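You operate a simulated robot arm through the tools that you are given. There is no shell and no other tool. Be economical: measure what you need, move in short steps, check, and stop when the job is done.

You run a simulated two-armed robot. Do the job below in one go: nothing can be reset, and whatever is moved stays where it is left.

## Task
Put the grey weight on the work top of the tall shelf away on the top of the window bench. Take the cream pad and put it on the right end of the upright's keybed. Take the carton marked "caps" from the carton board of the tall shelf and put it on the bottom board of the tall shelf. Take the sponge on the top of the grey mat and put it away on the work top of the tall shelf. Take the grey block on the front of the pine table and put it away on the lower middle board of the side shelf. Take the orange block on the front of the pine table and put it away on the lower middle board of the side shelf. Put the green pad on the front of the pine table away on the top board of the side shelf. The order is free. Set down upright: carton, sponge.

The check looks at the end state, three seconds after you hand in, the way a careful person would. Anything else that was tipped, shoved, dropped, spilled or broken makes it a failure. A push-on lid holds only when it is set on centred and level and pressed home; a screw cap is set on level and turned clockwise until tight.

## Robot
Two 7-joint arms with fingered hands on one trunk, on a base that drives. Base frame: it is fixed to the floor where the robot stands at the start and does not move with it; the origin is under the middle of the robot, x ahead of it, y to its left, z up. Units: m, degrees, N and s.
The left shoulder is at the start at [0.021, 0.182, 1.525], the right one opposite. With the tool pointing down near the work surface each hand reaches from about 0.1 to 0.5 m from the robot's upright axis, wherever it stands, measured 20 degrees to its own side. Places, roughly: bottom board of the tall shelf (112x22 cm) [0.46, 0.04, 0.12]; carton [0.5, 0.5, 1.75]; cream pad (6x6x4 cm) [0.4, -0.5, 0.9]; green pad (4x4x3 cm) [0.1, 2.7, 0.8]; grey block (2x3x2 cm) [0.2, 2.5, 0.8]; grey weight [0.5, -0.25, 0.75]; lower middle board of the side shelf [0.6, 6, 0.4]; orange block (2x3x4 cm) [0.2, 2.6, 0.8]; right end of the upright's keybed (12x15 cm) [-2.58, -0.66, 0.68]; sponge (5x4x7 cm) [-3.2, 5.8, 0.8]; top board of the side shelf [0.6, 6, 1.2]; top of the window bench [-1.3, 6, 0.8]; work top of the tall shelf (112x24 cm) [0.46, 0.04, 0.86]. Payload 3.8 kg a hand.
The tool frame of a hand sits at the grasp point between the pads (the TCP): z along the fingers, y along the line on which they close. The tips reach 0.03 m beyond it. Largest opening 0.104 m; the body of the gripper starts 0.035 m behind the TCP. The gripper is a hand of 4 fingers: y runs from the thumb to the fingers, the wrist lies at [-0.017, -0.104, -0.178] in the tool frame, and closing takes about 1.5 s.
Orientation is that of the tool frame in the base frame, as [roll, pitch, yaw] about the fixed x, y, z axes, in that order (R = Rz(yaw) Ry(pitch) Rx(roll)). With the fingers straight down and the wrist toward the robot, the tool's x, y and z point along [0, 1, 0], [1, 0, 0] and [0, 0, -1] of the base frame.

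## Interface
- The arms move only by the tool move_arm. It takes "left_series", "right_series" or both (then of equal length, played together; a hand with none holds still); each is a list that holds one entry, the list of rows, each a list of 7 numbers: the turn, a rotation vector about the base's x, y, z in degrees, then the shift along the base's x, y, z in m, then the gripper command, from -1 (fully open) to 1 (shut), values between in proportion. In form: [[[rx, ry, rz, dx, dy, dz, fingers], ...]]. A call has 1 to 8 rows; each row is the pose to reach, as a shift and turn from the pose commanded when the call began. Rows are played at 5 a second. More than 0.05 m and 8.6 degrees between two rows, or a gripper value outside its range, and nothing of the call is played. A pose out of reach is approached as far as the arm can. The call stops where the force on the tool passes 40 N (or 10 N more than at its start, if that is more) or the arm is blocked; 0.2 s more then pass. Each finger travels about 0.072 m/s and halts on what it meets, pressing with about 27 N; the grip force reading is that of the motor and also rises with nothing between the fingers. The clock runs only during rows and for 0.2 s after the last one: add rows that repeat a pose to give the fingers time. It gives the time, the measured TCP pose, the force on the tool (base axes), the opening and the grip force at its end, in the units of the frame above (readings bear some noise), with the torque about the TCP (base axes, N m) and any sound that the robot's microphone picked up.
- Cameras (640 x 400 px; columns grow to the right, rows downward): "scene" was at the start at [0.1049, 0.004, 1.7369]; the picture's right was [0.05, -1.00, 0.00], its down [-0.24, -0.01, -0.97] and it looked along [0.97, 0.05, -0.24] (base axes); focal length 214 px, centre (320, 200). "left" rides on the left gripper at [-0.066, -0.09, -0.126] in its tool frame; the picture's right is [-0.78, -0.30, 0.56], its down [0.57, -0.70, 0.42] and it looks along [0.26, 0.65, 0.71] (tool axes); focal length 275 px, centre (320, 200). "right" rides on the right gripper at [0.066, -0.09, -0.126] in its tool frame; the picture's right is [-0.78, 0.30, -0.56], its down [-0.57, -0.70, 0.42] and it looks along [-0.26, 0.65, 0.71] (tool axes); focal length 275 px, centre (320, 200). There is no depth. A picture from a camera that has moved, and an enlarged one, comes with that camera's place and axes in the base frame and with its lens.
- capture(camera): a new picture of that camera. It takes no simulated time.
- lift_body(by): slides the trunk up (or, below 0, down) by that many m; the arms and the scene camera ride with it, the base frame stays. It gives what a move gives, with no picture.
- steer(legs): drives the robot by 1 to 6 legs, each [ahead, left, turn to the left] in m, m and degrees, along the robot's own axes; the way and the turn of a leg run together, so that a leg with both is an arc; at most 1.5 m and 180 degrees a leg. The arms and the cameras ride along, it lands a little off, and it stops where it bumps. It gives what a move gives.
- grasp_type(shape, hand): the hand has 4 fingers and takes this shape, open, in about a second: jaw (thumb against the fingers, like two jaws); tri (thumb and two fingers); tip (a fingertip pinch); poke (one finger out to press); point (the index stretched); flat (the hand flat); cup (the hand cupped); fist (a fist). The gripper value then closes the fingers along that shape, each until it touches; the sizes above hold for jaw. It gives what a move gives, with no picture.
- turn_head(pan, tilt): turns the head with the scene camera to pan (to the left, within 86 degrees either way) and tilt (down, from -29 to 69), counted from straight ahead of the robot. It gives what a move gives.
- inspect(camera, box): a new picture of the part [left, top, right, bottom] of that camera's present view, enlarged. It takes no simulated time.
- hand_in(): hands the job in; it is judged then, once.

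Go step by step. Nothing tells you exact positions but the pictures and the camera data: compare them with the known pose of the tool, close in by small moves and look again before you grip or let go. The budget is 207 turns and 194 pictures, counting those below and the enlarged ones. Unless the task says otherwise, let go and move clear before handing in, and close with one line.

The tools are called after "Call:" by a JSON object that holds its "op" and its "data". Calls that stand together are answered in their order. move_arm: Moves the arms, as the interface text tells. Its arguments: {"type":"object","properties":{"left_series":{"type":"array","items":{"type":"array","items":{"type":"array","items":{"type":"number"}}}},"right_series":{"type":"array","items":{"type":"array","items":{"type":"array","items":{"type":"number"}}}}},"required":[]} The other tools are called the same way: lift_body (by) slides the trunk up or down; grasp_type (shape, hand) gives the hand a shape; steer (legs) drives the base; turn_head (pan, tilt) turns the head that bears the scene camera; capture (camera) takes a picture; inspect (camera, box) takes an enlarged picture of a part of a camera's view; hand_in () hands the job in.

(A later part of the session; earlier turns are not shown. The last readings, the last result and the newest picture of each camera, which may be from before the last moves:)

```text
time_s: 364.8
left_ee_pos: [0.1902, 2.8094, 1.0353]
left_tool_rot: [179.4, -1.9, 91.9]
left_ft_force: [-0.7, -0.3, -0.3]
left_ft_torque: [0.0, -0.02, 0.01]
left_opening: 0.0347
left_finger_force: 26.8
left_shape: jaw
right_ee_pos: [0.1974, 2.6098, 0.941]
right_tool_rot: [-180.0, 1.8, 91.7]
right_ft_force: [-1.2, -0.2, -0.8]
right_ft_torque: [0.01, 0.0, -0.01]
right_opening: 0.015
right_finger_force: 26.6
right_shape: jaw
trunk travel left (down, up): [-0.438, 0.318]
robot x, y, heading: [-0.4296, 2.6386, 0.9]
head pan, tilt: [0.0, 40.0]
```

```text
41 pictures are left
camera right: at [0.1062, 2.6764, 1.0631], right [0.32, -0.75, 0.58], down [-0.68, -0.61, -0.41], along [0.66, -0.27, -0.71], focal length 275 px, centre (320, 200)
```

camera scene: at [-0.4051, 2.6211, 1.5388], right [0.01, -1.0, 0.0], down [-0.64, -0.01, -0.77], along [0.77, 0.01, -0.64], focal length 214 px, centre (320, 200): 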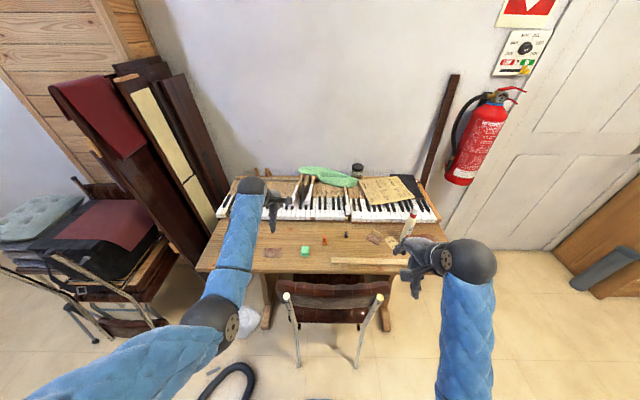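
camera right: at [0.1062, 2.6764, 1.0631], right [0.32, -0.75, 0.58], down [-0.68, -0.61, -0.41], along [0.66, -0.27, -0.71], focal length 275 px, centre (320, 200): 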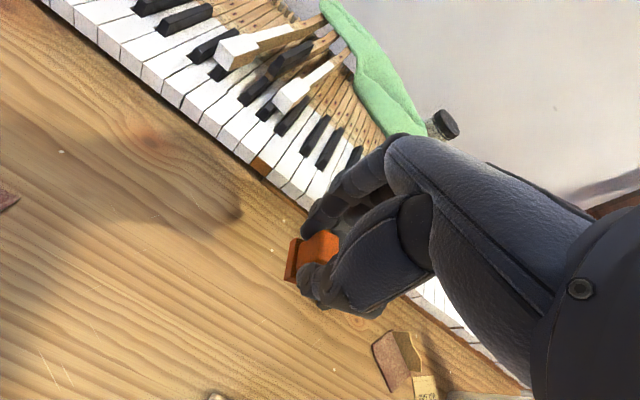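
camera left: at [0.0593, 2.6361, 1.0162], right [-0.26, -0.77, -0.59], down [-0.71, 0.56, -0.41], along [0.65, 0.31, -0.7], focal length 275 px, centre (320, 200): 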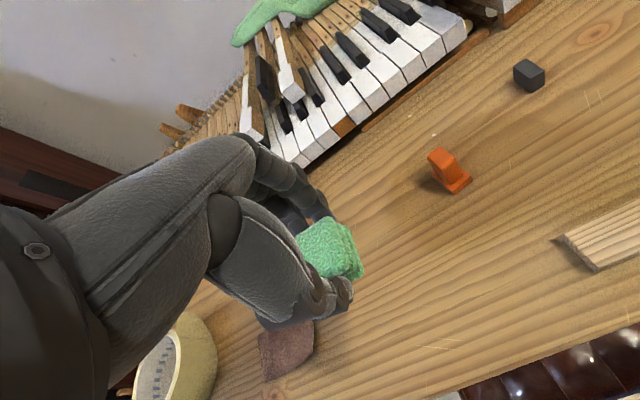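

The orange block is held too. I drive round the vacuum via the west corridor toward the side shelf.

Call:
{"op": "steer", "data": {"legs": [[-0.8, 0, -0.7], [-0.72, 0, 0], [0, 1.25, 0], [0, 1.2, 0]]}}

Call:
{"op": "steer", "data": {"legs": [[1.3, 0, 0]]}}

Call:
{"op": "turn_head", "data": {"pan": 35, "tilt": 25}}

Call:
{"op": "capture", "data": {"camera": "scene"}}

```text
time_s: 384.4
left_ee_pos: [-1.2951, 5.2576, 1.0349]
left_tool_rot: [179.3, -1.9, 90.1]
left_ft_force: [-0.1, 0.0, -0.5]
left_ft_torque: [0.0, -0.01, -0.01]
left_opening: 0.035
left_finger_force: 27.0
left_shape: jaw
right_ee_pos: [-1.295, 5.0581, 0.9397]
right_tool_rot: [-180.0, 1.8, 89.9]
right_ft_force: [0.0, -0.4, -0.8]
right_ft_torque: [-0.01, 0.0, 0.01]
right_opening: 0.0147
right_finger_force: 27.4
right_shape: jaw
trunk travel left (down, up): [-0.438, 0.318]
robot x, y, heading: [-1.922, 5.107, -1.1]
head pan, tilt: [0.0, 40.0]
```

```text
time_s: 390.9
left_ee_pos: [0.022, 5.2046, 1.035]
left_tool_rot: [179.3, -1.9, 88.9]
left_ft_force: [0.1, -0.4, -0.8]
left_ft_torque: [0.03, -0.01, -0.02]
left_opening: 0.0346
left_finger_force: 26.9
left_shape: jaw
right_ee_pos: [0.017, 5.0035, 0.9399]
right_tool_rot: [180.0, 1.8, 88.7]
right_ft_force: [0.3, -0.8, -1.2]
right_ft_torque: [0.01, 0.03, 0.01]
right_opening: 0.0144
right_finger_force: 27.2
right_shape: jaw
trunk travel left (down, up): [-0.438, 0.318]
robot x, y, heading: [-0.6115, 5.0691, -2.1]
head pan, tilt: [0.0, 40.0]
```

```text
time_s: 392.0
left_ee_pos: [0.0214, 5.2061, 1.0347]
left_tool_rot: [179.3, -2.0, 89.0]
left_ft_force: [-0.1, -0.4, -1.0]
left_ft_torque: [0.01, 0.0, 0.01]
left_opening: 0.0349
left_finger_force: 26.9
left_shape: jaw
right_ee_pos: [0.0177, 5.0028, 0.9397]
right_tool_rot: [180.0, 2.0, 88.8]
right_ft_force: [1.0, 0.3, -0.4]
right_ft_torque: [-0.01, 0.01, 0.01]
right_opening: 0.0144
right_finger_force: 26.6
right_shape: jaw
trunk travel left (down, up): [-0.438, 0.318]
robot x, y, heading: [-0.61, 5.0681, -2.1]
head pan, tilt: [35.0, 25.0]
```

```text
40 pictures are left
camera scene: at [-0.4977, 5.1174, 1.4817], right [0.54, -0.84, 0.0], down [-0.36, -0.23, -0.91], along [0.76, 0.49, -0.42], focal length 214 px, centre (320, 200)
```

scene: 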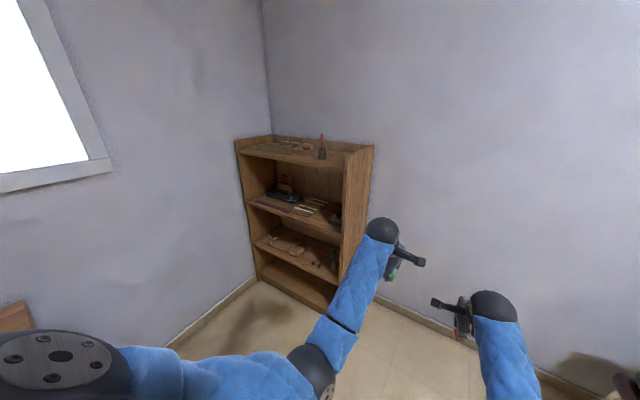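

Call:
{"op": "inspect", "data": {"camera": "scene", "box": [220, 120, 400, 310]}}

```text
2.11 times, centred on (310, 215) of scene
camera zoom: at [-0.4977, 5.1174, 1.4817], right [0.54, -0.84, 0.0], down [-0.36, -0.23, -0.91], along [0.76, 0.49, -0.42], focal length 452 px, centre (341, 168)
```

zoom: 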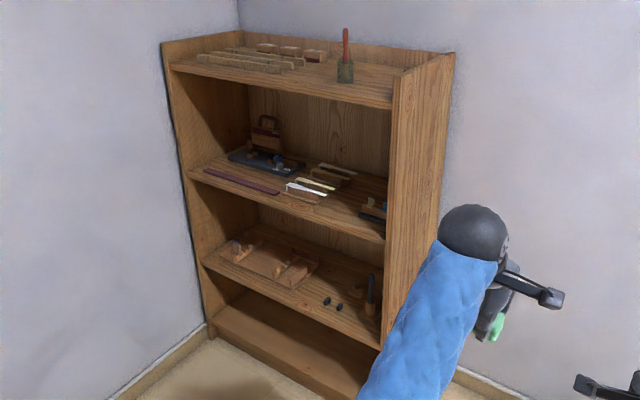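

The shelf front is at x≈0.35, y 5.55–6.21; the top's right part (y≈5.64) is free. I raise the trunk and move over for the green pad.

Call:
{"op": "lift_body", "data": {"by": 0.27}}

Call:
{"op": "steer", "data": {"legs": [[0, 0.42, 2], [0.33, 0, 0]]}}

Call:
{"op": "capture", "data": {"camera": "left"}}

```text
time_s: 394.7
left_ee_pos: [0.0214, 5.2047, 1.305]
left_tool_rot: [179.3, -1.9, 88.9]
left_ft_force: [-0.4, -0.4, -0.8]
left_ft_torque: [-0.02, -0.01, 0.01]
left_opening: 0.0345
left_finger_force: 27.3
left_shape: jaw
right_ee_pos: [0.0176, 5.0041, 1.2096]
right_tool_rot: [180.0, 1.9, 88.8]
right_ft_force: [0.6, 0.6, -1.0]
right_ft_torque: [-0.01, 0.01, -0.01]
right_opening: 0.0147
right_finger_force: 26.1
right_shape: jaw
trunk travel left (down, up): [-0.708, 0.048]
robot x, y, heading: [-0.6085, 5.0709, -2.1]
head pan, tilt: [35.0, 25.0]
```

```text
time_s: 397.0
left_ee_pos: [0.061, 5.5425, 1.3069]
left_tool_rot: [179.2, -1.6, 86.9]
left_ft_force: [0.5, -1.0, 0.1]
left_ft_torque: [0.03, 0.05, -0.01]
left_opening: 0.0347
left_finger_force: 26.9
left_shape: jaw
right_ee_pos: [0.0518, 5.3427, 1.2105]
right_tool_rot: [180.0, 2.0, 86.6]
right_ft_force: [-0.9, -0.4, -0.1]
right_ft_torque: [0.0, -0.03, -0.01]
right_opening: 0.0146
right_finger_force: 26.6
right_shape: jaw
trunk travel left (down, up): [-0.708, 0.048]
robot x, y, heading: [-0.567, 5.4227, -4.5]
head pan, tilt: [35.0, 25.0]
stopped in leg 1: the robot was blocked; the commanded pose is now the measured one
```

```text
38 pictures are left
camera left: at [-0.0336, 5.4788, 1.428], right [-0.33, -0.74, -0.58], down [-0.66, 0.62, -0.42], along [0.67, 0.25, -0.7], focal length 275 px, centre (320, 200)
```

left: 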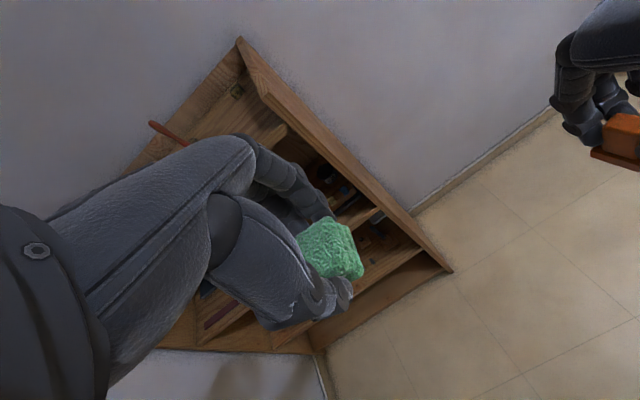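

The base touched the window bench corner. I move away forward-right, then go on.

Call:
{"op": "steer", "data": {"legs": [[0.15, -0.05, 0], [0.15, 0, 4.5], [0, 0.12, 0]]}}

Call:
{"op": "turn_head", "data": {"pan": 80, "tilt": 30}}

Call:
{"op": "capture", "data": {"camera": "scene"}}

Call:
{"op": "capture", "data": {"camera": "left"}}

```text
time_s: 397.6
left_ee_pos: [0.0654, 5.538, 1.304]
left_tool_rot: [179.4, -1.8, 87.1]
left_ft_force: [0.5, 0.0, 0.8]
left_ft_torque: [-0.06, 0.0, 0.02]
left_opening: 0.0349
left_finger_force: 27.1
left_shape: jaw
right_ee_pos: [0.0534, 5.3399, 1.2087]
right_tool_rot: [-179.8, 1.8, 86.8]
right_ft_force: [1.1, 0.0, 0.0]
right_ft_torque: [0.0, 0.03, 0.0]
right_opening: 0.0147
right_finger_force: 27.3
right_shape: jaw
trunk travel left (down, up): [-0.708, 0.048]
robot x, y, heading: [-0.5676, 5.425, -4.0]
head pan, tilt: [35.0, 25.0]
stopped in leg 1: the robot was blocked; the commanded pose is now the measured one
```

```text
time_s: 398.8
left_ee_pos: [0.0657, 5.537, 1.3053]
left_tool_rot: [179.5, -1.9, 87.0]
left_ft_force: [-0.1, -0.6, 0.2]
left_ft_torque: [-0.02, -0.01, -0.01]
left_opening: 0.0348
left_finger_force: 26.6
left_shape: jaw
right_ee_pos: [0.0541, 5.3379, 1.2077]
right_tool_rot: [-179.7, 1.7, 86.9]
right_ft_force: [-0.3, -0.8, -1.6]
right_ft_torque: [-0.01, -0.03, -0.03]
right_opening: 0.0147
right_finger_force: 26.9
right_shape: jaw
trunk travel left (down, up): [-0.708, 0.048]
robot x, y, heading: [-0.5654, 5.4255, -4.4]
head pan, tilt: [80.0, 30.0]
```

```text
37 pictures are left
camera scene: at [-0.5337, 5.5102, 1.7444], right [0.97, -0.25, 0.0], down [-0.12, -0.48, -0.87], along [0.21, 0.84, -0.5], focal length 214 px, centre (320, 200)
```

scene: 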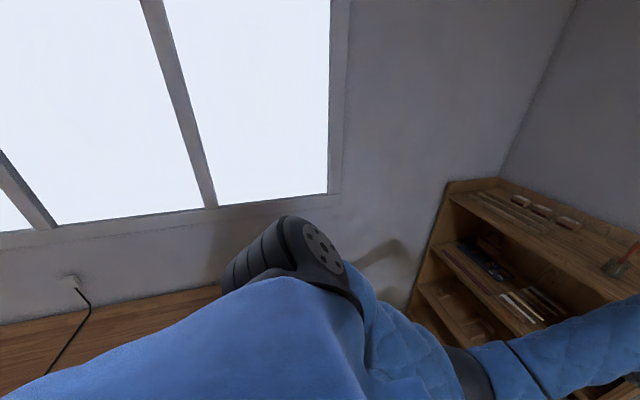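

```text
36 pictures are left
camera left: at [-0.0306, 5.4731, 1.427], right [-0.33, -0.74, -0.59], down [-0.67, 0.62, -0.41], along [0.67, 0.25, -0.7], focal length 275 px, centre (320, 200)
```

left: 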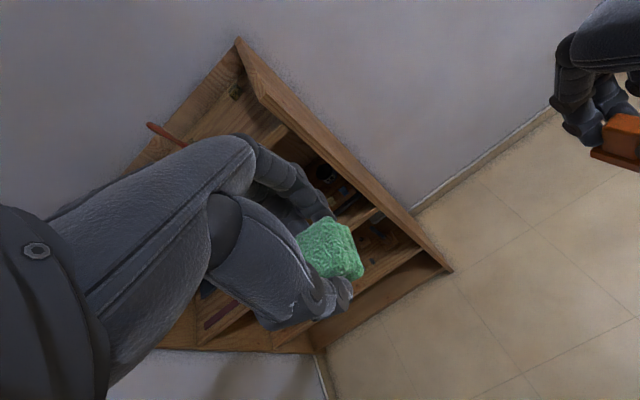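

Call:
{"op": "steer", "data": {"legs": [[0, -0.15, 0]]}}

Call:
{"op": "steer", "data": {"legs": [[0.3, 0, 4.4]]}}

Call:
{"op": "turn_head", "data": {"pan": 80, "tilt": 45}}

Call:
{"op": "capture", "data": {"camera": "scene"}}

```text
time_s: 400.1
left_ee_pos: [0.0546, 5.3916, 1.3052]
left_tool_rot: [179.4, -1.8, 86.9]
left_ft_force: [-0.4, 0.6, 0.4]
left_ft_torque: [-0.04, -0.01, -0.02]
left_opening: 0.0348
left_finger_force: 26.9
left_shape: jaw
right_ee_pos: [0.0433, 5.1924, 1.2092]
right_tool_rot: [-179.8, 1.8, 86.9]
right_ft_force: [-1.1, -0.5, -0.6]
right_ft_torque: [-0.05, 0.01, 0.01]
right_opening: 0.0146
right_finger_force: 27.5
right_shape: jaw
trunk travel left (down, up): [-0.708, 0.048]
robot x, y, heading: [-0.5789, 5.2782, -3.9]
head pan, tilt: [80.0, 30.0]
```

```text
time_s: 402.1
left_ee_pos: [0.3404, 5.4236, 1.3051]
left_tool_rot: [179.4, -1.9, 91.1]
left_ft_force: [0.0, 0.6, -0.5]
left_ft_torque: [0.02, -0.03, 0.0]
left_opening: 0.0346
left_finger_force: 27.2
left_shape: jaw
right_ee_pos: [0.3438, 5.2251, 1.2081]
right_tool_rot: [-179.8, 1.8, 91.0]
right_ft_force: [-0.8, -0.2, -0.6]
right_ft_torque: [0.02, 0.02, -0.03]
right_opening: 0.0144
right_finger_force: 26.8
right_shape: jaw
trunk travel left (down, up): [-0.708, 0.048]
robot x, y, heading: [-0.2837, 5.2645, -0.2]
head pan, tilt: [80.0, 30.0]
```

```text
time_s: 402.9
left_ee_pos: [0.3403, 5.4235, 1.3053]
left_tool_rot: [179.4, -1.8, 91.1]
left_ft_force: [-0.2, 0.0, -0.1]
left_ft_torque: [-0.01, -0.03, 0.01]
left_opening: 0.0348
left_finger_force: 27.3
left_shape: jaw
right_ee_pos: [0.3443, 5.2247, 1.2085]
right_tool_rot: [-179.7, 1.8, 91.1]
right_ft_force: [0.3, 0.5, -0.7]
right_ft_torque: [-0.05, -0.03, -0.02]
right_opening: 0.0149
right_finger_force: 27.1
right_shape: jaw
trunk travel left (down, up): [-0.708, 0.048]
robot x, y, heading: [-0.2817, 5.2676, -0.3]
head pan, tilt: [80.0, 45.0]
```

```text
35 pictures are left
camera scene: at [-0.2568, 5.3442, 1.7218], right [0.98, -0.18, 0.0], down [-0.12, -0.7, -0.71], along [0.12, 0.7, -0.71], focal length 214 px, centre (320, 200)
```

scene: 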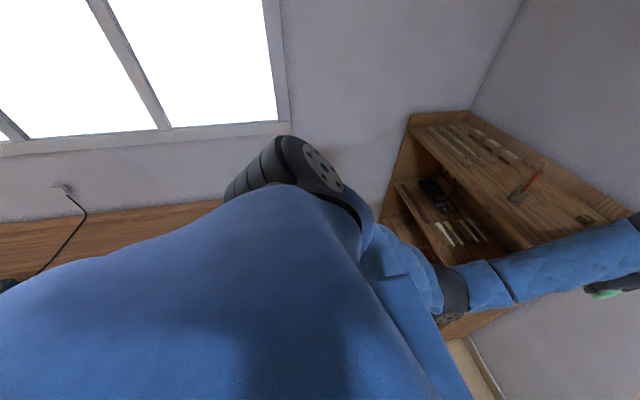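

Call:
{"op": "steer", "data": {"legs": [[0, 0.22, 0], [0.07, 0, 0]]}}

Call:
{"op": "capture", "data": {"camera": "left"}}

```text
time_s: 405.2
left_ee_pos: [0.411, 5.6473, 1.3049]
left_tool_rot: [179.4, -1.8, 91.2]
left_ft_force: [-0.1, 0.5, -1.1]
left_ft_torque: [-0.02, 0.01, 0.01]
left_opening: 0.0347
left_finger_force: 27.7
left_shape: jaw
right_ee_pos: [0.4131, 5.4478, 1.2086]
right_tool_rot: [-179.8, 1.8, 91.1]
right_ft_force: [1.3, 1.0, -1.4]
right_ft_torque: [0.02, 0.02, -0.01]
right_opening: 0.0144
right_finger_force: 27.3
right_shape: jaw
trunk travel left (down, up): [-0.708, 0.048]
robot x, y, heading: [-0.2137, 5.4858, 0.1]
head pan, tilt: [80.0, 45.0]
```

```text
34 pictures are left
camera left: at [0.3189, 5.5761, 1.4271], right [-0.27, -0.76, -0.58], down [-0.71, 0.57, -0.41], along [0.65, 0.3, -0.7], focal length 275 px, centre (320, 200)
```

left: 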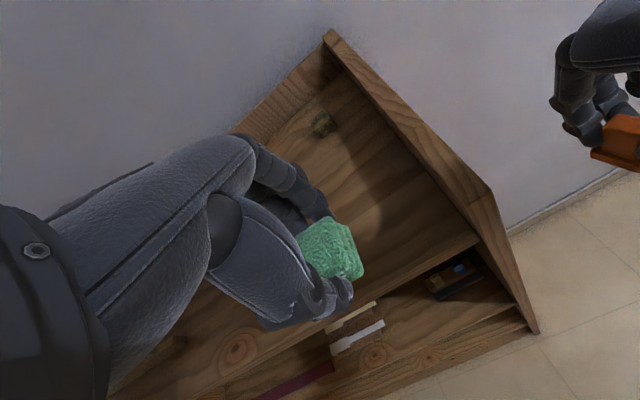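

The top's front edge is at x≈0.41; I go 6.5 cm further in, then lower.

Call:
{"op": "steer", "data": {"legs": [[0.068, 0, 0]]}}

Call:
{"op": "move_arm", "data": {"left_series": [[[0, 0, 0, 0, 0, -0.03, 1], [0, 0, 0, 0, 0, -0.045, 1], [0, 0, 0, 0, 0, -0.055, 1]]]}}

Call:
{"op": "capture", "data": {"camera": "left"}}

```text
time_s: 406.2
left_ee_pos: [0.4745, 5.6463, 1.3059]
left_tool_rot: [179.3, -1.9, 91.2]
left_ft_force: [0.4, -0.6, -0.4]
left_ft_torque: [0.01, 0.0, -0.02]
left_opening: 0.035
left_finger_force: 27.2
left_shape: jaw
right_ee_pos: [0.4785, 5.448, 1.21]
right_tool_rot: [-179.9, 1.8, 91.1]
right_ft_force: [0.2, 0.3, 0.1]
right_ft_torque: [0.01, 0.01, 0.0]
right_opening: 0.0143
right_finger_force: 26.5
right_shape: jaw
trunk travel left (down, up): [-0.708, 0.048]
robot x, y, heading: [-0.145, 5.4838, 0.3]
head pan, tilt: [80.0, 45.0]
```

```text
time_s: 407.0
left_ee_pos: [0.4756, 5.6464, 1.2501]
left_tool_rot: [179.5, -1.9, 91.3]
left_ft_force: [-0.5, 0.3, -0.4]
left_ft_torque: [0.0, 0.0, -0.03]
left_opening: 0.0348
left_finger_force: 26.7
left_shape: jaw
right_ee_pos: [0.4815, 5.4486, 1.2074]
right_tool_rot: [-179.9, 1.8, 91.1]
right_ft_force: [0.2, 0.2, -0.6]
right_ft_torque: [0.01, 0.03, -0.02]
right_opening: 0.0143
right_finger_force: 26.6
right_shape: jaw
trunk travel left (down, up): [-0.708, 0.048]
robot x, y, heading: [-0.1426, 5.4867, 0.0]
head pan, tilt: [80.0, 45.0]
```

```text
33 pictures are left
camera left: at [0.3852, 5.5759, 1.3723], right [-0.27, -0.76, -0.59], down [-0.71, 0.57, -0.41], along [0.65, 0.3, -0.7], focal length 275 px, centre (320, 200)
```

left: 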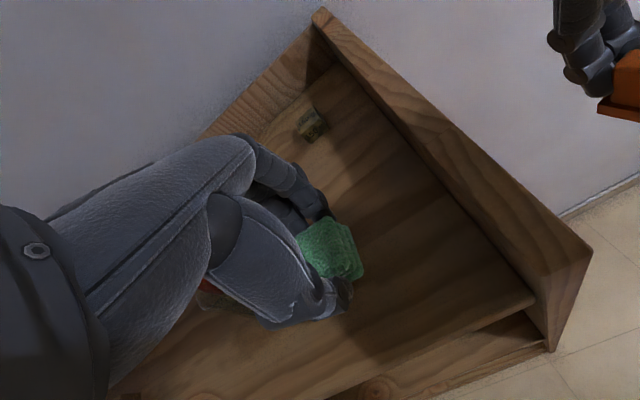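

Call:
{"op": "move_arm", "data": {"left_series": [[[0, 0, 0, 0, 0, -0.005, 1], [0, 0, 0, 0, 0, -0.01, 1], [0, 0, 0, 0, 0, -0.014, 1]]]}}

Call:
{"op": "move_arm", "data": {"left_series": [[[0, 0, 0, 0, 0, -0.004, 1], [0, 0, 0, 0, 0, -0.008, 1]]]}}

Call:
{"op": "move_arm", "data": {"left_series": [[[0, 0, 0, 0, 0, -0.004, 1], [0, 0, 0, 0, 0, -0.008, 1]]]}}

```text
time_s: 407.8
left_ee_pos: [0.4758, 5.6472, 1.2369]
left_tool_rot: [179.3, -1.8, 91.1]
left_ft_force: [0.6, 0.2, 0.5]
left_ft_torque: [0.0, -0.04, 0.0]
left_opening: 0.0349
left_finger_force: 26.9
left_shape: jaw
right_ee_pos: [0.48, 5.4482, 1.2083]
right_tool_rot: [-179.8, 1.9, 91.2]
right_ft_force: [0.6, -0.4, -0.6]
right_ft_torque: [-0.03, -0.01, -0.01]
right_opening: 0.0148
right_finger_force: 27.0
right_shape: jaw
trunk travel left (down, up): [-0.708, 0.048]
robot x, y, heading: [-0.1456, 5.4837, -0.1]
head pan, tilt: [80.0, 45.0]
```

```text
time_s: 408.4
left_ee_pos: [0.4741, 5.6472, 1.2287]
left_tool_rot: [179.3, -1.9, 91.2]
left_ft_force: [0.2, 0.1, -0.5]
left_ft_torque: [0.0, 0.02, 0.03]
left_opening: 0.0347
left_finger_force: 26.7
left_shape: jaw
right_ee_pos: [0.4803, 5.4475, 1.2087]
right_tool_rot: [-179.8, 1.8, 91.1]
right_ft_force: [-1.1, 0.7, -0.6]
right_ft_torque: [-0.04, -0.04, -0.05]
right_opening: 0.0145
right_finger_force: 26.8
right_shape: jaw
trunk travel left (down, up): [-0.708, 0.048]
robot x, y, heading: [-0.1429, 5.4884, 0.1]
head pan, tilt: [80.0, 45.0]
```

```text
time_s: 409.0
left_ee_pos: [0.4758, 5.6458, 1.2199]
left_tool_rot: [179.4, -2.0, 91.3]
left_ft_force: [-0.3, -0.1, -0.4]
left_ft_torque: [-0.04, -0.01, -0.04]
left_opening: 0.0348
left_finger_force: 27.0
left_shape: jaw
right_ee_pos: [0.4802, 5.447, 1.208]
right_tool_rot: [-179.8, 1.9, 91.1]
right_ft_force: [0.4, -0.1, -0.5]
right_ft_torque: [0.0, 0.02, 0.0]
right_opening: 0.0145
right_finger_force: 27.0
right_shape: jaw
trunk travel left (down, up): [-0.708, 0.048]
robot x, y, heading: [-0.1426, 5.4858, -0.1]
head pan, tilt: [80.0, 45.0]
```

Call:
{"op": "move_arm", "data": {"left_series": [[[0, 0, 0, 0, 0, -0.004, 1], [0, 0, 0, 0, 0, -0.008, 1], [0, 0, 0, 0, 0, -0.012, 1], [0, 0, 0, 0, 0, -0.016, 1]]]}}

Call:
{"op": "capture", "data": {"camera": "left"}}

```text
time_s: 410.0
left_ee_pos: [0.4765, 5.6462, 1.2141]
left_tool_rot: [178.1, -1.8, 91.3]
left_ft_force: [-3.1, 2.7, 38.8]
left_ft_torque: [0.07, 0.05, 0.11]
left_opening: 0.0379
left_finger_force: 26.9
left_shape: jaw
right_ee_pos: [0.4765, 5.4471, 1.211]
right_tool_rot: [180.0, 1.9, 91.2]
right_ft_force: [-0.3, -0.6, -0.4]
right_ft_torque: [0.03, 0.02, 0.0]
right_opening: 0.0142
right_finger_force: 27.3
right_shape: jaw
trunk travel left (down, up): [-0.708, 0.048]
robot x, y, heading: [-0.1427, 5.4867, -0.0]
head pan, tilt: [80.0, 45.0]
```

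```text
32 pictures are left
camera left: at [0.3833, 5.5749, 1.3343], right [-0.26, -0.76, -0.59], down [-0.7, 0.57, -0.43], along [0.66, 0.3, -0.68], focal length 275 px, centre (320, 200)
```

left: 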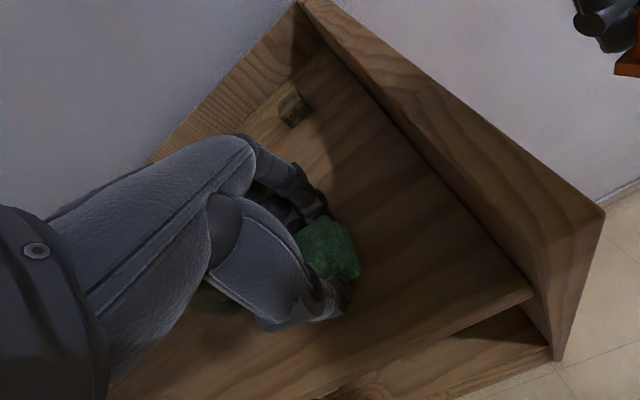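

Contact. Ease up, open moderately, rise straight.

Call:
{"op": "move_arm", "data": {"left_series": [[[0, 0, 0, 0, 0, 0.003, 1], [0, 0, 0, 0, 0, 0.003, 0.6], [0, 0, 0, 0, 0, 0.003, 0.1], [0, 0, 0, 0, 0, 0.003, -0.2], [0, 0, 0, 0, 0, 0.04, -0.2], [0, 0, 0, 0, 0, 0.08, -0.2], [0, 0, 0, -0.02, 0, 0.12, -0.2], [0, 0, 0, -0.03, 0, 0.16, -0.2]]]}}

Call:
{"op": "capture", "data": {"camera": "left"}}

```text
time_s: 411.8
left_ee_pos: [0.4467, 5.6475, 1.3633]
left_tool_rot: [179.5, -1.9, 91.2]
left_ft_force: [-0.2, -0.3, -0.7]
left_ft_torque: [-0.01, -0.03, 0.01]
left_opening: 0.0621
left_finger_force: 0.1
left_shape: jaw
right_ee_pos: [0.4815, 5.4481, 1.2084]
right_tool_rot: [-179.8, 1.7, 91.2]
right_ft_force: [0.1, 0.4, -1.2]
right_ft_torque: [0.02, 0.01, 0.0]
right_opening: 0.0148
right_finger_force: 27.1
right_shape: jaw
trunk travel left (down, up): [-0.708, 0.048]
robot x, y, heading: [-0.1435, 5.4849, -0.1]
head pan, tilt: [80.0, 45.0]
```

```text
31 pictures are left
camera left: at [0.3563, 5.5756, 1.4858], right [-0.27, -0.76, -0.59], down [-0.71, 0.57, -0.41], along [0.65, 0.3, -0.7], focal length 275 px, centre (320, 200)
```

left: 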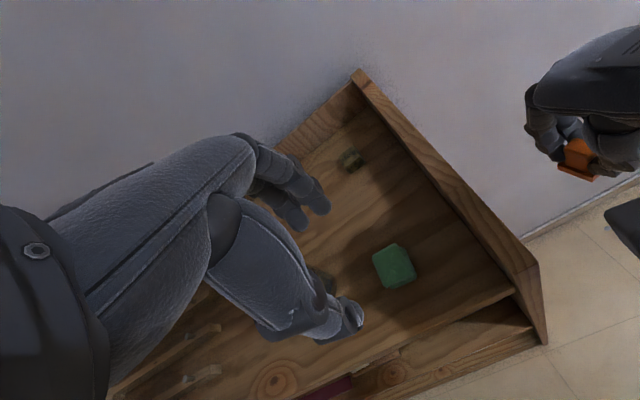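

The green pad is placed. Now the lower middle board (z≈0.40) for the orange block: I step right and back, then lower both hands and the trunk.

Call:
{"op": "steer", "data": {"legs": [[0, -0.2, 0], [-0.25, 0, 0]]}}

Call:
{"op": "move_arm", "data": {"left_series": [[[0, 0, 0, -0.025, 0, -0.039, -1], [0, 0, 0, -0.05, 0, -0.078, -1], [0, 0, 0, -0.075, 0, -0.117, -1], [0, 0, 0, -0.1, 0, -0.156, -1], [0, 0, 0, -0.125, 0, -0.195, -1], [0, 0, 0, -0.15, 0, -0.234, -1], [0, 0, 0, -0.18, 0, -0.273, -1], [0, 0, 0, -0.21, 0, -0.312, -1]]], "right_series": [[[0, 0, 0, 0, 0, -0.03, 1], [0, 0, 0, 0, 0, -0.06, 1], [0, 0, 0, 0, 0, -0.09, 1], [0, 0, 0, 0, 0, -0.12, 1], [0, 0, 0, 0, 0, -0.15, 1], [0, 0, 0, 0, 0, -0.18, 1], [0, 0, 0, 0, 0, -0.2, 1], [0, 0, 0, 0, 0, -0.2, 1]]]}}

Call:
{"op": "lift_body", "data": {"by": -0.25}}

Call:
{"op": "lift_body", "data": {"by": -0.25}}

Call:
{"op": "turn_head", "data": {"pan": 30, "tilt": 35}}

Call:
{"op": "capture", "data": {"camera": "scene"}}

```text
time_s: 414.8
left_ee_pos: [0.1963, 5.4454, 1.3633]
left_tool_rot: [179.3, -1.9, 90.7]
left_ft_force: [0.4, 0.3, 0.5]
left_ft_torque: [0.04, -0.01, -0.04]
left_opening: 0.0622
left_finger_force: 0.2
left_shape: jaw
right_ee_pos: [0.2292, 5.2456, 1.2085]
right_tool_rot: [-179.8, 1.8, 90.6]
right_ft_force: [-0.3, -0.3, -1.1]
right_ft_torque: [0.03, 0.03, -0.01]
right_opening: 0.0145
right_finger_force: 27.3
right_shape: jaw
trunk travel left (down, up): [-0.708, 0.048]
robot x, y, heading: [-0.3976, 5.2904, -0.7]
head pan, tilt: [80.0, 45.0]
```

```text
time_s: 416.6
left_ee_pos: [-0.0098, 5.4515, 1.0543]
left_tool_rot: [178.6, -2.8, 90.7]
left_ft_force: [-0.3, 0.3, 0.4]
left_ft_torque: [0.0, -0.02, 0.02]
left_opening: 0.1038
left_finger_force: 0.0
left_shape: jaw
right_ee_pos: [0.2066, 5.2296, 1.0302]
right_tool_rot: [-179.8, 1.8, 90.7]
right_ft_force: [0.9, -0.7, -0.6]
right_ft_torque: [-0.04, -0.01, 0.02]
right_opening: 0.0143
right_finger_force: 27.2
right_shape: jaw
right hand out of reach, approached as far as the arm can: row 5, 6, 7, 8
trunk travel left (down, up): [-0.708, 0.048]
robot x, y, heading: [-0.3977, 5.2894, -0.6]
head pan, tilt: [80.0, 45.0]
```

```text
time_s: 419.2
left_ee_pos: [-0.0122, 5.4696, 0.7986]
left_tool_rot: [179.1, -5.2, 89.9]
left_ft_force: [0.3, 0.0, -0.2]
left_ft_torque: [-0.01, -0.01, 0.02]
left_opening: 0.1037
left_finger_force: 0.2
left_shape: jaw
right_ee_pos: [0.2028, 5.2285, 0.7613]
right_tool_rot: [-178.0, 1.8, 90.7]
right_ft_force: [-0.5, 1.1, -1.0]
right_ft_torque: [0.03, -0.02, 0.03]
right_opening: 0.0145
right_finger_force: 27.0
right_shape: jaw
trunk travel left (down, up): [-0.458, 0.298]
robot x, y, heading: [-0.3974, 5.2912, -0.8]
head pan, tilt: [80.0, 45.0]
```

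```text
time_s: 421.8
left_ee_pos: [-0.0079, 5.4784, 0.5495]
left_tool_rot: [178.4, -6.6, 88.7]
left_ft_force: [0.0, -0.8, -0.7]
left_ft_torque: [0.02, 0.03, 0.04]
left_opening: 0.1038
left_finger_force: 0.0
left_shape: jaw
right_ee_pos: [0.1667, 5.2298, 0.4183]
right_tool_rot: [-167.9, 1.5, 90.9]
right_ft_force: [0.8, -0.4, -0.6]
right_ft_torque: [0.01, 0.02, 0.0]
right_opening: 0.0145
right_finger_force: 27.3
right_shape: jaw
trunk travel left (down, up): [-0.208, 0.548]
robot x, y, heading: [-0.3987, 5.2944, -0.7]
head pan, tilt: [80.0, 45.0]
```

```text
time_s: 423.0
left_ee_pos: [-0.0118, 5.4768, 0.5479]
left_tool_rot: [179.0, -6.4, 88.5]
left_ft_force: [1.4, 1.1, 0.1]
left_ft_torque: [-0.02, 0.01, 0.02]
left_opening: 0.1039
left_finger_force: 0.1
left_shape: jaw
right_ee_pos: [0.1658, 5.2295, 0.4174]
right_tool_rot: [-168.0, 1.4, 90.9]
right_ft_force: [1.2, 0.7, -1.2]
right_ft_torque: [0.03, 0.02, 0.02]
right_opening: 0.0145
right_finger_force: 27.4
right_shape: jaw
trunk travel left (down, up): [-0.208, 0.548]
robot x, y, heading: [-0.3964, 5.2885, -0.7]
head pan, tilt: [30.0, 35.0]
```

```text
30 pictures are left
camera scene: at [-0.206, 5.3317, 1.232], right [0.49, -0.87, 0.0], down [-0.5, -0.28, -0.82], along [0.71, 0.4, -0.57], focal length 214 px, centre (320, 200)
```

scene: 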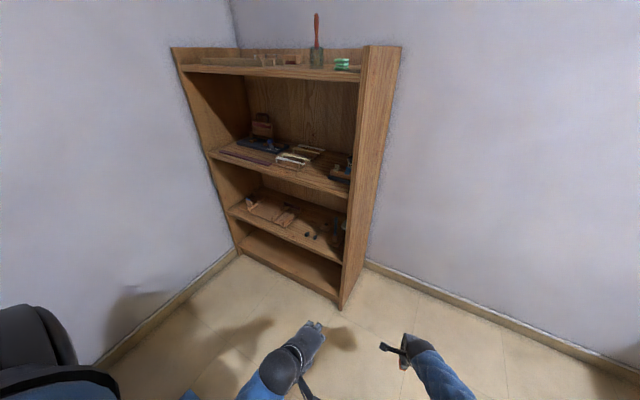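

Call:
{"op": "inspect", "data": {"camera": "scene", "box": [220, 170, 380, 290]}}

Call:
{"op": "move_arm", "data": {"right_series": [[[0, -4, 0, 0, 0, 0.03, 1], [0, -8, 0, 0, 0, 0.06, 1], [0, -12, 0, 0, 0, 0.1, 1], [0, -12, 0, 0, 0, 0.12, 1]]]}}

```text
3.33 times, centred on (300, 230) of scene
camera zoom: at [-0.206, 5.3317, 1.232], right [0.49, -0.87, 0.0], down [-0.5, -0.28, -0.82], along [0.71, 0.4, -0.57], focal length 715 px, centre (387, 100)
```

zoom: 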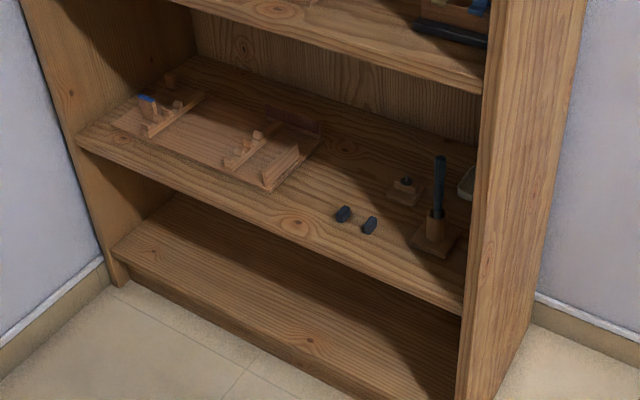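

```text
time_s: 424.0
left_ee_pos: [-0.0141, 5.4752, 0.5457]
left_tool_rot: [179.1, -6.5, 88.5]
left_ft_force: [0.2, -1.3, 0.3]
left_ft_torque: [0.0, 0.05, -0.02]
left_opening: 0.1041
left_finger_force: 0.0
left_shape: jaw
right_ee_pos: [0.2296, 5.2606, 0.4745]
right_tool_rot: [-180.0, 1.8, 90.5]
right_ft_force: [-1.0, -0.3, -1.9]
right_ft_torque: [-0.02, 0.01, -0.01]
right_opening: 0.0145
right_finger_force: 27.2
right_shape: jaw
right hand out of reach, approached as far as the arm can: row 1, 2, 3, 4
trunk travel left (down, up): [-0.208, 0.548]
robot x, y, heading: [-0.3948, 5.2919, -0.5]
head pan, tilt: [30.0, 35.0]
```

There is a clear spot at the front right of the lower middle board, about (0.45,5.715). I move in front of it.

Call:
{"op": "steer", "data": {"legs": [[0.1, 0, 0.5], [0, 0.455, 0]]}}

Call:
{"op": "capture", "data": {"camera": "right"}}

```text
time_s: 427.5
left_ee_pos: [0.0912, 5.9298, 0.545]
left_tool_rot: [179.4, -6.4, 88.1]
left_ft_force: [-0.1, 1.0, -0.3]
left_ft_torque: [-0.02, -0.02, 0.02]
left_opening: 0.1037
left_finger_force: 0.0
left_shape: jaw
right_ee_pos: [0.3349, 5.7185, 0.4743]
right_tool_rot: [-179.9, 1.8, 90.5]
right_ft_force: [0.2, 0.0, -0.2]
right_ft_torque: [0.02, 0.02, -0.06]
right_opening: 0.0143
right_finger_force: 27.0
right_shape: jaw
trunk travel left (down, up): [-0.208, 0.548]
robot x, y, heading: [-0.2906, 5.7484, -0.9]
head pan, tilt: [30.0, 35.0]
```

```text
28 pictures are left
camera right: at [0.2457, 5.7871, 0.5973], right [0.3, -0.76, 0.58], down [-0.7, -0.59, -0.41], along [0.65, -0.28, -0.71], focal length 275 px, centre (320, 200)
```

right: 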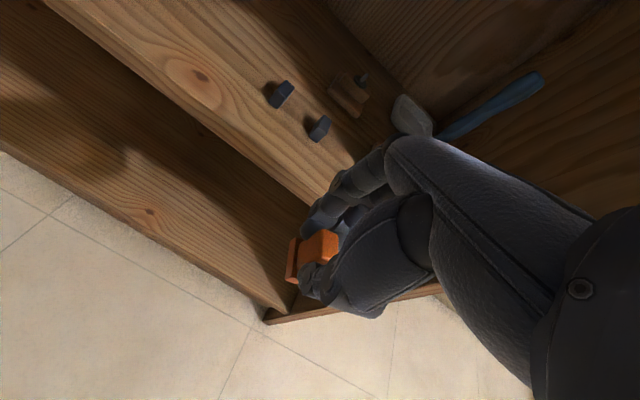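

Call:
{"op": "steer", "data": {"legs": [[0.122, -0.017, 0]]}}

Call:
{"op": "capture", "data": {"camera": "right"}}

```text
time_s: 428.8
left_ee_pos: [0.211, 5.9124, 0.5431]
left_tool_rot: [179.5, -6.7, 88.0]
left_ft_force: [-0.1, 0.0, -0.4]
left_ft_torque: [0.01, -0.01, 0.01]
left_opening: 0.1038
left_finger_force: 0.1
left_shape: jaw
right_ee_pos: [0.4583, 5.6992, 0.4743]
right_tool_rot: [180.0, 1.8, 90.4]
right_ft_force: [-0.1, 0.0, -1.3]
right_ft_torque: [0.02, -0.02, 0.02]
right_opening: 0.0145
right_finger_force: 27.1
right_shape: jaw
trunk travel left (down, up): [-0.208, 0.548]
robot x, y, heading: [-0.171, 5.7303, -0.7]
head pan, tilt: [30.0, 35.0]
```

```text
27 pictures are left
camera right: at [0.3683, 5.7679, 0.5969], right [0.3, -0.76, 0.58], down [-0.7, -0.59, -0.41], along [0.65, -0.28, -0.71], focal length 275 px, centre (320, 200)
```

right: 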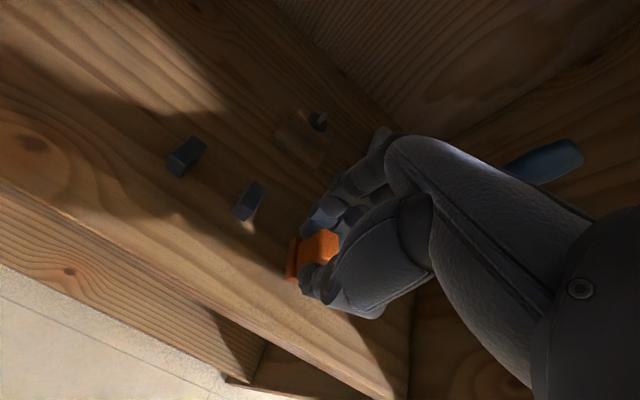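

Call:
{"op": "move_arm", "data": {"right_series": [[[0, 0, 0, 0, 0, -0.01, 1], [0, 0, 0, 0, 0, -0.02, 1], [0, 0, 0, 0, 0, -0.026, 1], [0, 0, 0, 0, 0, -0.032, 1]]]}}

Call:
{"op": "move_arm", "data": {"right_series": [[[0, 0, 0, 0, 0, -0.004, 1], [0, 0, 0, 0, 0, -0.008, 1]]]}}

Call:
{"op": "capture", "data": {"camera": "right"}}

```text
time_s: 429.8
left_ee_pos: [0.2116, 5.912, 0.5455]
left_tool_rot: [179.4, -6.5, 88.0]
left_ft_force: [0.2, -0.1, -0.4]
left_ft_torque: [-0.01, 0.02, -0.04]
left_opening: 0.1038
left_finger_force: 0.2
left_shape: jaw
right_ee_pos: [0.4503, 5.691, 0.4619]
right_tool_rot: [179.7, 1.7, 90.4]
right_ft_force: [1.9, -4.3, 16.5]
right_ft_torque: [0.0, -0.21, -0.02]
right_opening: 0.0157
right_finger_force: 26.7
right_shape: jaw
right hand out of reach, approached as far as the arm can: row 1, 2, 3, 4
trunk travel left (down, up): [-0.208, 0.548]
robot x, y, heading: [-0.1714, 5.7275, -0.6]
head pan, tilt: [30.0, 35.0]
```

```text
time_s: 430.4
left_ee_pos: [0.2113, 5.9121, 0.5457]
left_tool_rot: [179.4, -6.6, 88.0]
left_ft_force: [-0.1, 0.9, -0.2]
left_ft_torque: [0.04, 0.0, 0.02]
left_opening: 0.104
left_finger_force: 0.1
left_shape: jaw
right_ee_pos: [0.4497, 5.6915, 0.4614]
right_tool_rot: [179.7, 1.8, 90.5]
right_ft_force: [4.9, -6.6, 20.1]
right_ft_torque: [-0.06, -0.31, -0.12]
right_opening: 0.0157
right_finger_force: 27.1
right_shape: jaw
right hand out of reach, approached as far as the arm can: row 1, 2
trunk travel left (down, up): [-0.208, 0.548]
robot x, y, heading: [-0.1689, 5.7285, -0.8]
head pan, tilt: [30.0, 35.0]
```

```text
26 pictures are left
camera right: at [0.3593, 5.7608, 0.5843], right [0.3, -0.76, 0.58], down [-0.7, -0.59, -0.41], along [0.65, -0.28, -0.7], focal length 275 px, centre (320, 200)
```

right: 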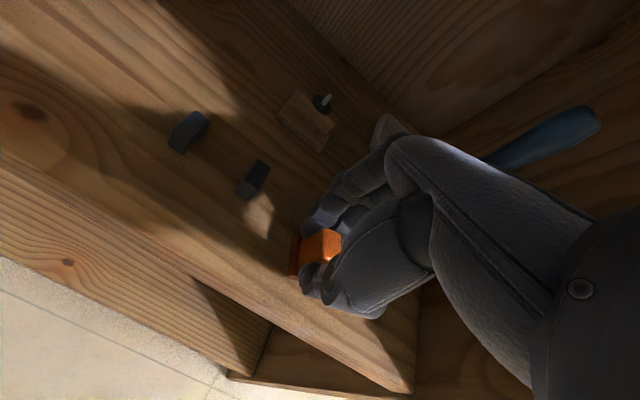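

Contact with the board (z≈0.42). Release and rise.

Call:
{"op": "move_arm", "data": {"right_series": [[[0, 0, 0, 0, 0, 0.002, 0.7], [0, 0, 0, 0, 0, 0.002, 0.4], [0, 0, 0, 0, 0, 0.002, 0.2], [0, 0, 0, 0, 0, 0.004, 0.2], [0, 0, 0, 0, 0, 0.03, 0.2], [0, 0, 0, 0, 0, 0.06, 0.2], [0, 0, 0, 0, 0, 0.075, 0.2]]]}}

Call:
{"op": "capture", "data": {"camera": "right"}}

```text
time_s: 431.9
left_ee_pos: [0.2116, 5.9124, 0.5453]
left_tool_rot: [179.5, -6.6, 87.9]
left_ft_force: [-0.6, 1.4, 0.2]
left_ft_torque: [0.01, 0.03, -0.03]
left_opening: 0.1037
left_finger_force: 0.0
left_shape: jaw
right_ee_pos: [0.4826, 5.709, 0.5081]
right_tool_rot: [179.9, 1.7, 90.5]
right_ft_force: [-0.4, 0.1, -0.3]
right_ft_torque: [0.0, 0.01, -0.02]
right_opening: 0.0415
right_finger_force: 0.1
right_shape: jaw
right hand out of reach, approached as far as the arm can: row 5, 6, 7
trunk travel left (down, up): [-0.208, 0.548]
robot x, y, heading: [-0.1691, 5.7327, -0.8]
head pan, tilt: [30.0, 35.0]
```

```text
25 pictures are left
camera right: at [0.3921, 5.7782, 0.6305], right [0.3, -0.76, 0.58], down [-0.7, -0.59, -0.41], along [0.65, -0.28, -0.71], focal length 275 px, centre (320, 200)
```

right: 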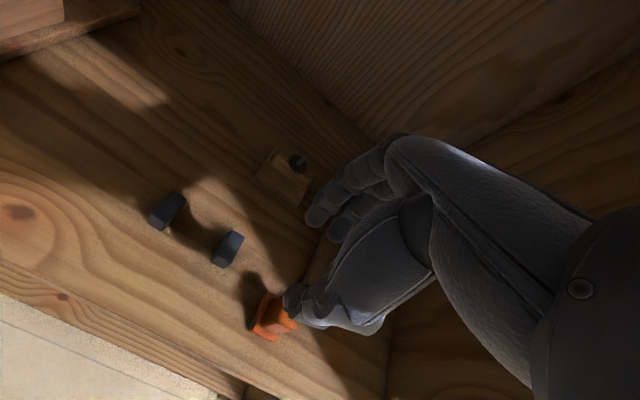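

The orange block stands on the board. I back out and return for the grey block.

Call:
{"op": "steer", "data": {"legs": [[-0.12, 0, 0], [0, -0.5, 0.7]]}}

Call:
{"op": "capture", "data": {"camera": "scene"}}

Call:
{"op": "steer", "data": {"legs": [[-0.9, -0.12, 0], [-0.72, -0.05, 0], [0, -1.2, 0], [0, -1.2, 0]]}}

Call:
{"op": "lift_body", "data": {"by": 0.25}}

```text
time_s: 434.2
left_ee_pos: [0.091, 5.7863, 0.545]
left_tool_rot: [179.6, -6.6, 88.1]
left_ft_force: [0.2, -0.1, -0.4]
left_ft_torque: [-0.03, 0.01, -0.02]
left_opening: 0.1039
left_finger_force: 0.1
left_shape: jaw
right_ee_pos: [0.3594, 5.6008, 0.5121]
right_tool_rot: [179.5, 0.3, 91.9]
right_ft_force: [-1.1, 0.5, 0.4]
right_ft_torque: [0.01, 0.0, 0.0]
right_opening: 0.0418
right_finger_force: 0.2
right_shape: jaw
trunk travel left (down, up): [-0.208, 0.548]
robot x, y, heading: [-0.2888, 5.6025, -0.5]
head pan, tilt: [30.0, 35.0]
stopped in leg 2: the force on the tool passed its limit at 59 N (the readings are from after the stop); the commanded pose is now the measured one
```

```text
24 pictures are left
camera scene: at [-0.0973, 5.6428, 1.2321], right [0.49, -0.87, 0.0], down [-0.5, -0.28, -0.82], along [0.71, 0.4, -0.57], focal length 214 px, centre (320, 200)
```

scene: 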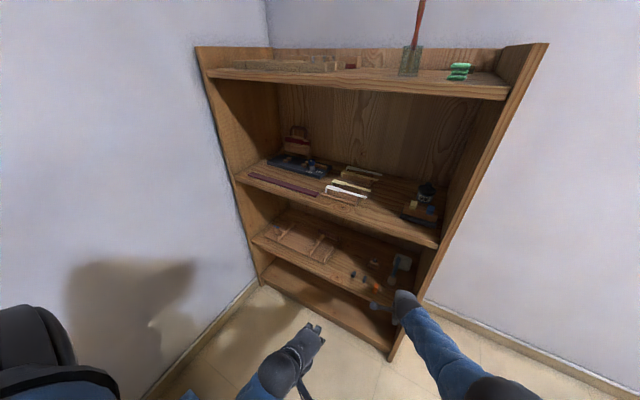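

```text
time_s: 435.9
left_ee_pos: [-0.0018, 5.7507, 0.5438]
left_tool_rot: [179.4, -6.7, 86.1]
left_ft_force: [-0.3, 0.0, -0.6]
left_ft_torque: [-0.01, -0.01, 0.0]
left_opening: 0.1038
left_finger_force: 0.1
left_shape: jaw
right_ee_pos: [0.2621, 5.5568, 0.5132]
right_tool_rot: [179.3, 0.0, 90.0]
right_ft_force: [-0.5, 0.2, 0.0]
right_ft_torque: [-0.01, 0.04, -0.01]
right_opening: 0.0416
right_finger_force: 0.2
right_shape: jaw
trunk travel left (down, up): [-0.208, 0.548]
robot x, y, heading: [-0.3888, 5.5798, -2.3]
head pan, tilt: [30.0, 35.0]
stopped in leg 1: the robot was blocked; the commanded pose is now the measured one
```

```text
time_s: 438.5
left_ee_pos: [-0.0072, 5.761, 0.791]
left_tool_rot: [-179.7, -7.9, 85.8]
left_ft_force: [0.6, -0.2, -0.2]
left_ft_torque: [0.02, 0.01, 0.02]
left_opening: 0.1034
left_finger_force: 0.0
left_shape: jaw
right_ee_pos: [0.2811, 5.5565, 0.8696]
right_tool_rot: [169.4, 0.4, 90.0]
right_ft_force: [0.2, -0.4, 0.2]
right_ft_torque: [0.0, 0.0, 0.0]
right_opening: 0.0414
right_finger_force: 0.1
right_shape: jaw
trunk travel left (down, up): [-0.458, 0.298]
robot x, y, heading: [-0.3877, 5.5766, -2.6]
head pan, tilt: [30.0, 35.0]
```

The hand grazed the shelf's side panel. I check the shelf contents.

Call:
{"op": "turn_head", "data": {"pan": 25, "tilt": 40}}

Call:
{"op": "inspect", "data": {"camera": "scene", "box": [200, 60, 460, 340]}}

```text
time_s: 439.1
left_ee_pos: [-0.0067, 5.7598, 0.7916]
left_tool_rot: [179.9, -8.0, 85.8]
left_ft_force: [-0.4, 0.3, -0.6]
left_ft_torque: [0.0, -0.02, 0.01]
left_opening: 0.1038
left_finger_force: 0.1
left_shape: jaw
right_ee_pos: [0.2823, 5.5565, 0.8681]
right_tool_rot: [169.3, 0.5, 90.0]
right_ft_force: [-0.9, -0.5, 0.6]
right_ft_torque: [-0.01, 0.02, -0.02]
right_opening: 0.0415
right_finger_force: 0.0
right_shape: jaw
trunk travel left (down, up): [-0.458, 0.298]
robot x, y, heading: [-0.3886, 5.5773, -2.7]
head pan, tilt: [25.0, 40.0]
```

```text
1.43 times, centred on (330, 200) of scene
camera zoom: at [-0.281, 5.6088, 1.4785], right [0.38, -0.92, 0.0], down [-0.59, -0.25, -0.77], along [0.71, 0.29, -0.64], focal length 306 px, centre (306, 200)
```

zoom: 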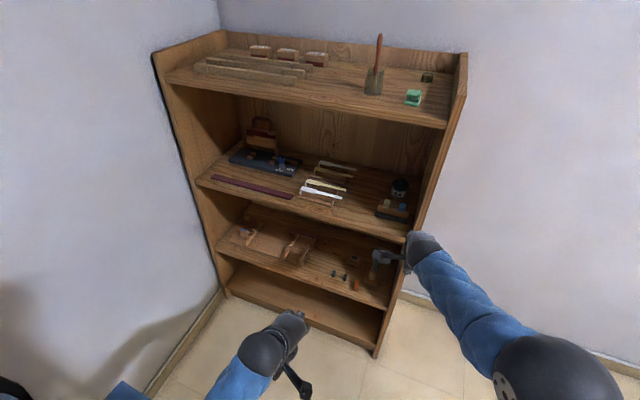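

All looks in order. I edge forward, slide right past the bench, then go round to the pine table.

Call:
{"op": "steer", "data": {"legs": [[0.03, -0.05, 0], [0, -0.4, 2.7]]}}

Call:
{"op": "inspect", "data": {"camera": "scene", "box": [220, 160, 380, 270]}}

Call:
{"op": "steer", "data": {"legs": [[-0.9, 0, 0], [-0.7, 0, 0], [0, -1.25, 0], [0, -1.2, 0]]}}

```text
time_s: 442.2
left_ee_pos: [0.0079, 5.3192, 0.7938]
left_tool_rot: [179.6, -8.1, 88.1]
left_ft_force: [-0.2, 0.3, 0.2]
left_ft_torque: [0.02, -0.03, 0.01]
left_opening: 0.1038
left_finger_force: 0.1
left_shape: jaw
right_ee_pos: [0.2998, 5.1257, 0.8677]
right_tool_rot: [169.3, 0.5, 92.2]
right_ft_force: [-0.9, -0.1, -0.5]
right_ft_torque: [-0.01, 0.01, 0.02]
right_opening: 0.0417
right_finger_force: 0.2
right_shape: jaw
trunk travel left (down, up): [-0.458, 0.298]
robot x, y, heading: [-0.3697, 5.1229, -0.3]
head pan, tilt: [25.0, 40.0]
```

```text
3.64 times, centred on (300, 215) of scene
camera zoom: at [-0.2649, 5.1564, 1.4786], right [0.42, -0.91, 0.0], down [-0.58, -0.27, -0.77], along [0.7, 0.32, -0.64], focal length 780 px, centre (393, 146)
```

zoom: 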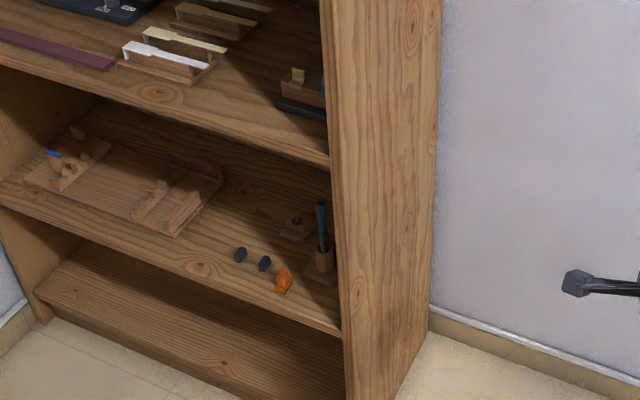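

```text
time_s: 462.0
left_ee_pos: [-1.6341, 2.8535, 0.7931]
left_tool_rot: [179.5, -8.2, 85.8]
left_ft_force: [-0.2, -0.2, 0.8]
left_ft_torque: [0.01, -0.05, 0.0]
left_opening: 0.1038
left_finger_force: 0.0
left_shape: jaw
right_ee_pos: [-1.3512, 2.648, 0.8686]
right_tool_rot: [169.3, 0.5, 90.0]
right_ft_force: [0.6, -1.5, -1.1]
right_ft_torque: [-0.01, 0.01, 0.0]
right_opening: 0.0415
right_finger_force: 0.0
right_shape: jaw
trunk travel left (down, up): [-0.458, 0.298]
robot x, y, heading: [-2.0208, 2.6703, -2.7]
head pan, tilt: [25.0, 40.0]
```

The shelf is fine and the orange block upright. I raise the hands, straighten the right one, and drive to the pine table for the grey block.

Call:
{"op": "move_arm", "data": {"right_series": [[[0, 4, 0, 0, 0, 0.03, -1], [0, 8, 0, 0, 0, 0.06, -1], [0, 10.7, 0, 0, 0, 0.09, -1], [0, 10.7, 0, 0, 0, 0.12, -1], [0, 10.7, 0, 0, 0, 0.14, -1]]], "left_series": [[[-3, 0, 0, 0, 0, 0.04, -1], [-6, 0, 0, 0, 0, 0.08, -1], [-8, 0, 0, 0, 0, 0.12, -1], [-8, 0, 0, 0, 0, 0.16, -1], [-8, 0, 0, 0, 0, 0.2, -1]]]}}

Call:
{"op": "steer", "data": {"legs": [[0.75, 0, 2.7], [0.72, -0.08, 0]]}}

Call:
{"op": "capture", "data": {"camera": "right"}}

```text
time_s: 463.2
left_ee_pos: [-1.6352, 2.8539, 0.9961]
left_tool_rot: [179.0, -0.2, 85.8]
left_ft_force: [0.0, -0.8, 0.0]
left_ft_torque: [0.04, 0.0, -0.02]
left_opening: 0.1037
left_finger_force: 0.1
left_shape: jaw
right_ee_pos: [-1.3288, 2.6587, 1.0025]
right_tool_rot: [-179.8, 0.5, 90.0]
right_ft_force: [0.2, 0.4, 0.3]
right_ft_torque: [0.01, -0.02, -0.02]
right_opening: 0.1034
right_finger_force: 0.0
right_shape: jaw
right hand out of reach, approached as far as the arm can: row 1, 2, 3, 4, 5
trunk travel left (down, up): [-0.458, 0.298]
robot x, y, heading: [-2.0239, 2.6696, -2.3]
head pan, tilt: [25.0, 40.0]
```

```text
time_s: 470.9
left_ee_pos: [-0.1684, 2.7903, 0.9945]
left_tool_rot: [178.9, -0.2, 89.0]
left_ft_force: [0.0, -0.2, 0.5]
left_ft_torque: [0.0, 0.03, 0.02]
left_opening: 0.1039
left_finger_force: 0.0
left_shape: jaw
right_ee_pos: [0.1495, 2.6129, 1.0038]
right_tool_rot: [-179.9, 0.6, 93.1]
right_ft_force: [-0.4, -0.4, -0.8]
right_ft_torque: [0.02, 0.01, -0.02]
right_opening: 0.1037
right_finger_force: 0.0
right_shape: jaw
trunk travel left (down, up): [-0.458, 0.298]
robot x, y, heading: [-0.5453, 2.5821, 0.6]
head pan, tilt: [25.0, 40.0]
```

```text
21 pictures are left
camera right: at [0.0556, 2.6745, 1.1281], right [0.34, -0.75, 0.56], down [-0.67, -0.62, -0.42], along [0.66, -0.24, -0.71], focal length 275 px, centre (320, 200)
```

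right: 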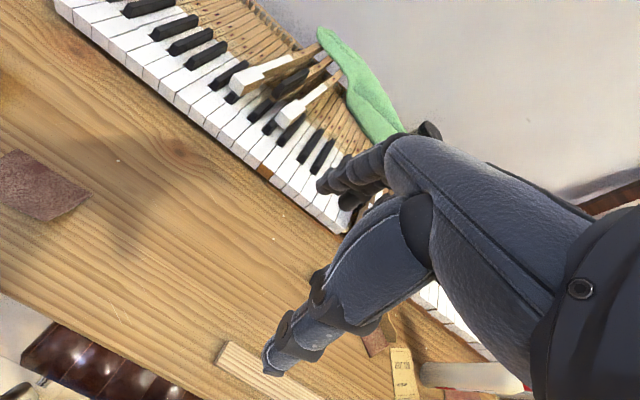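

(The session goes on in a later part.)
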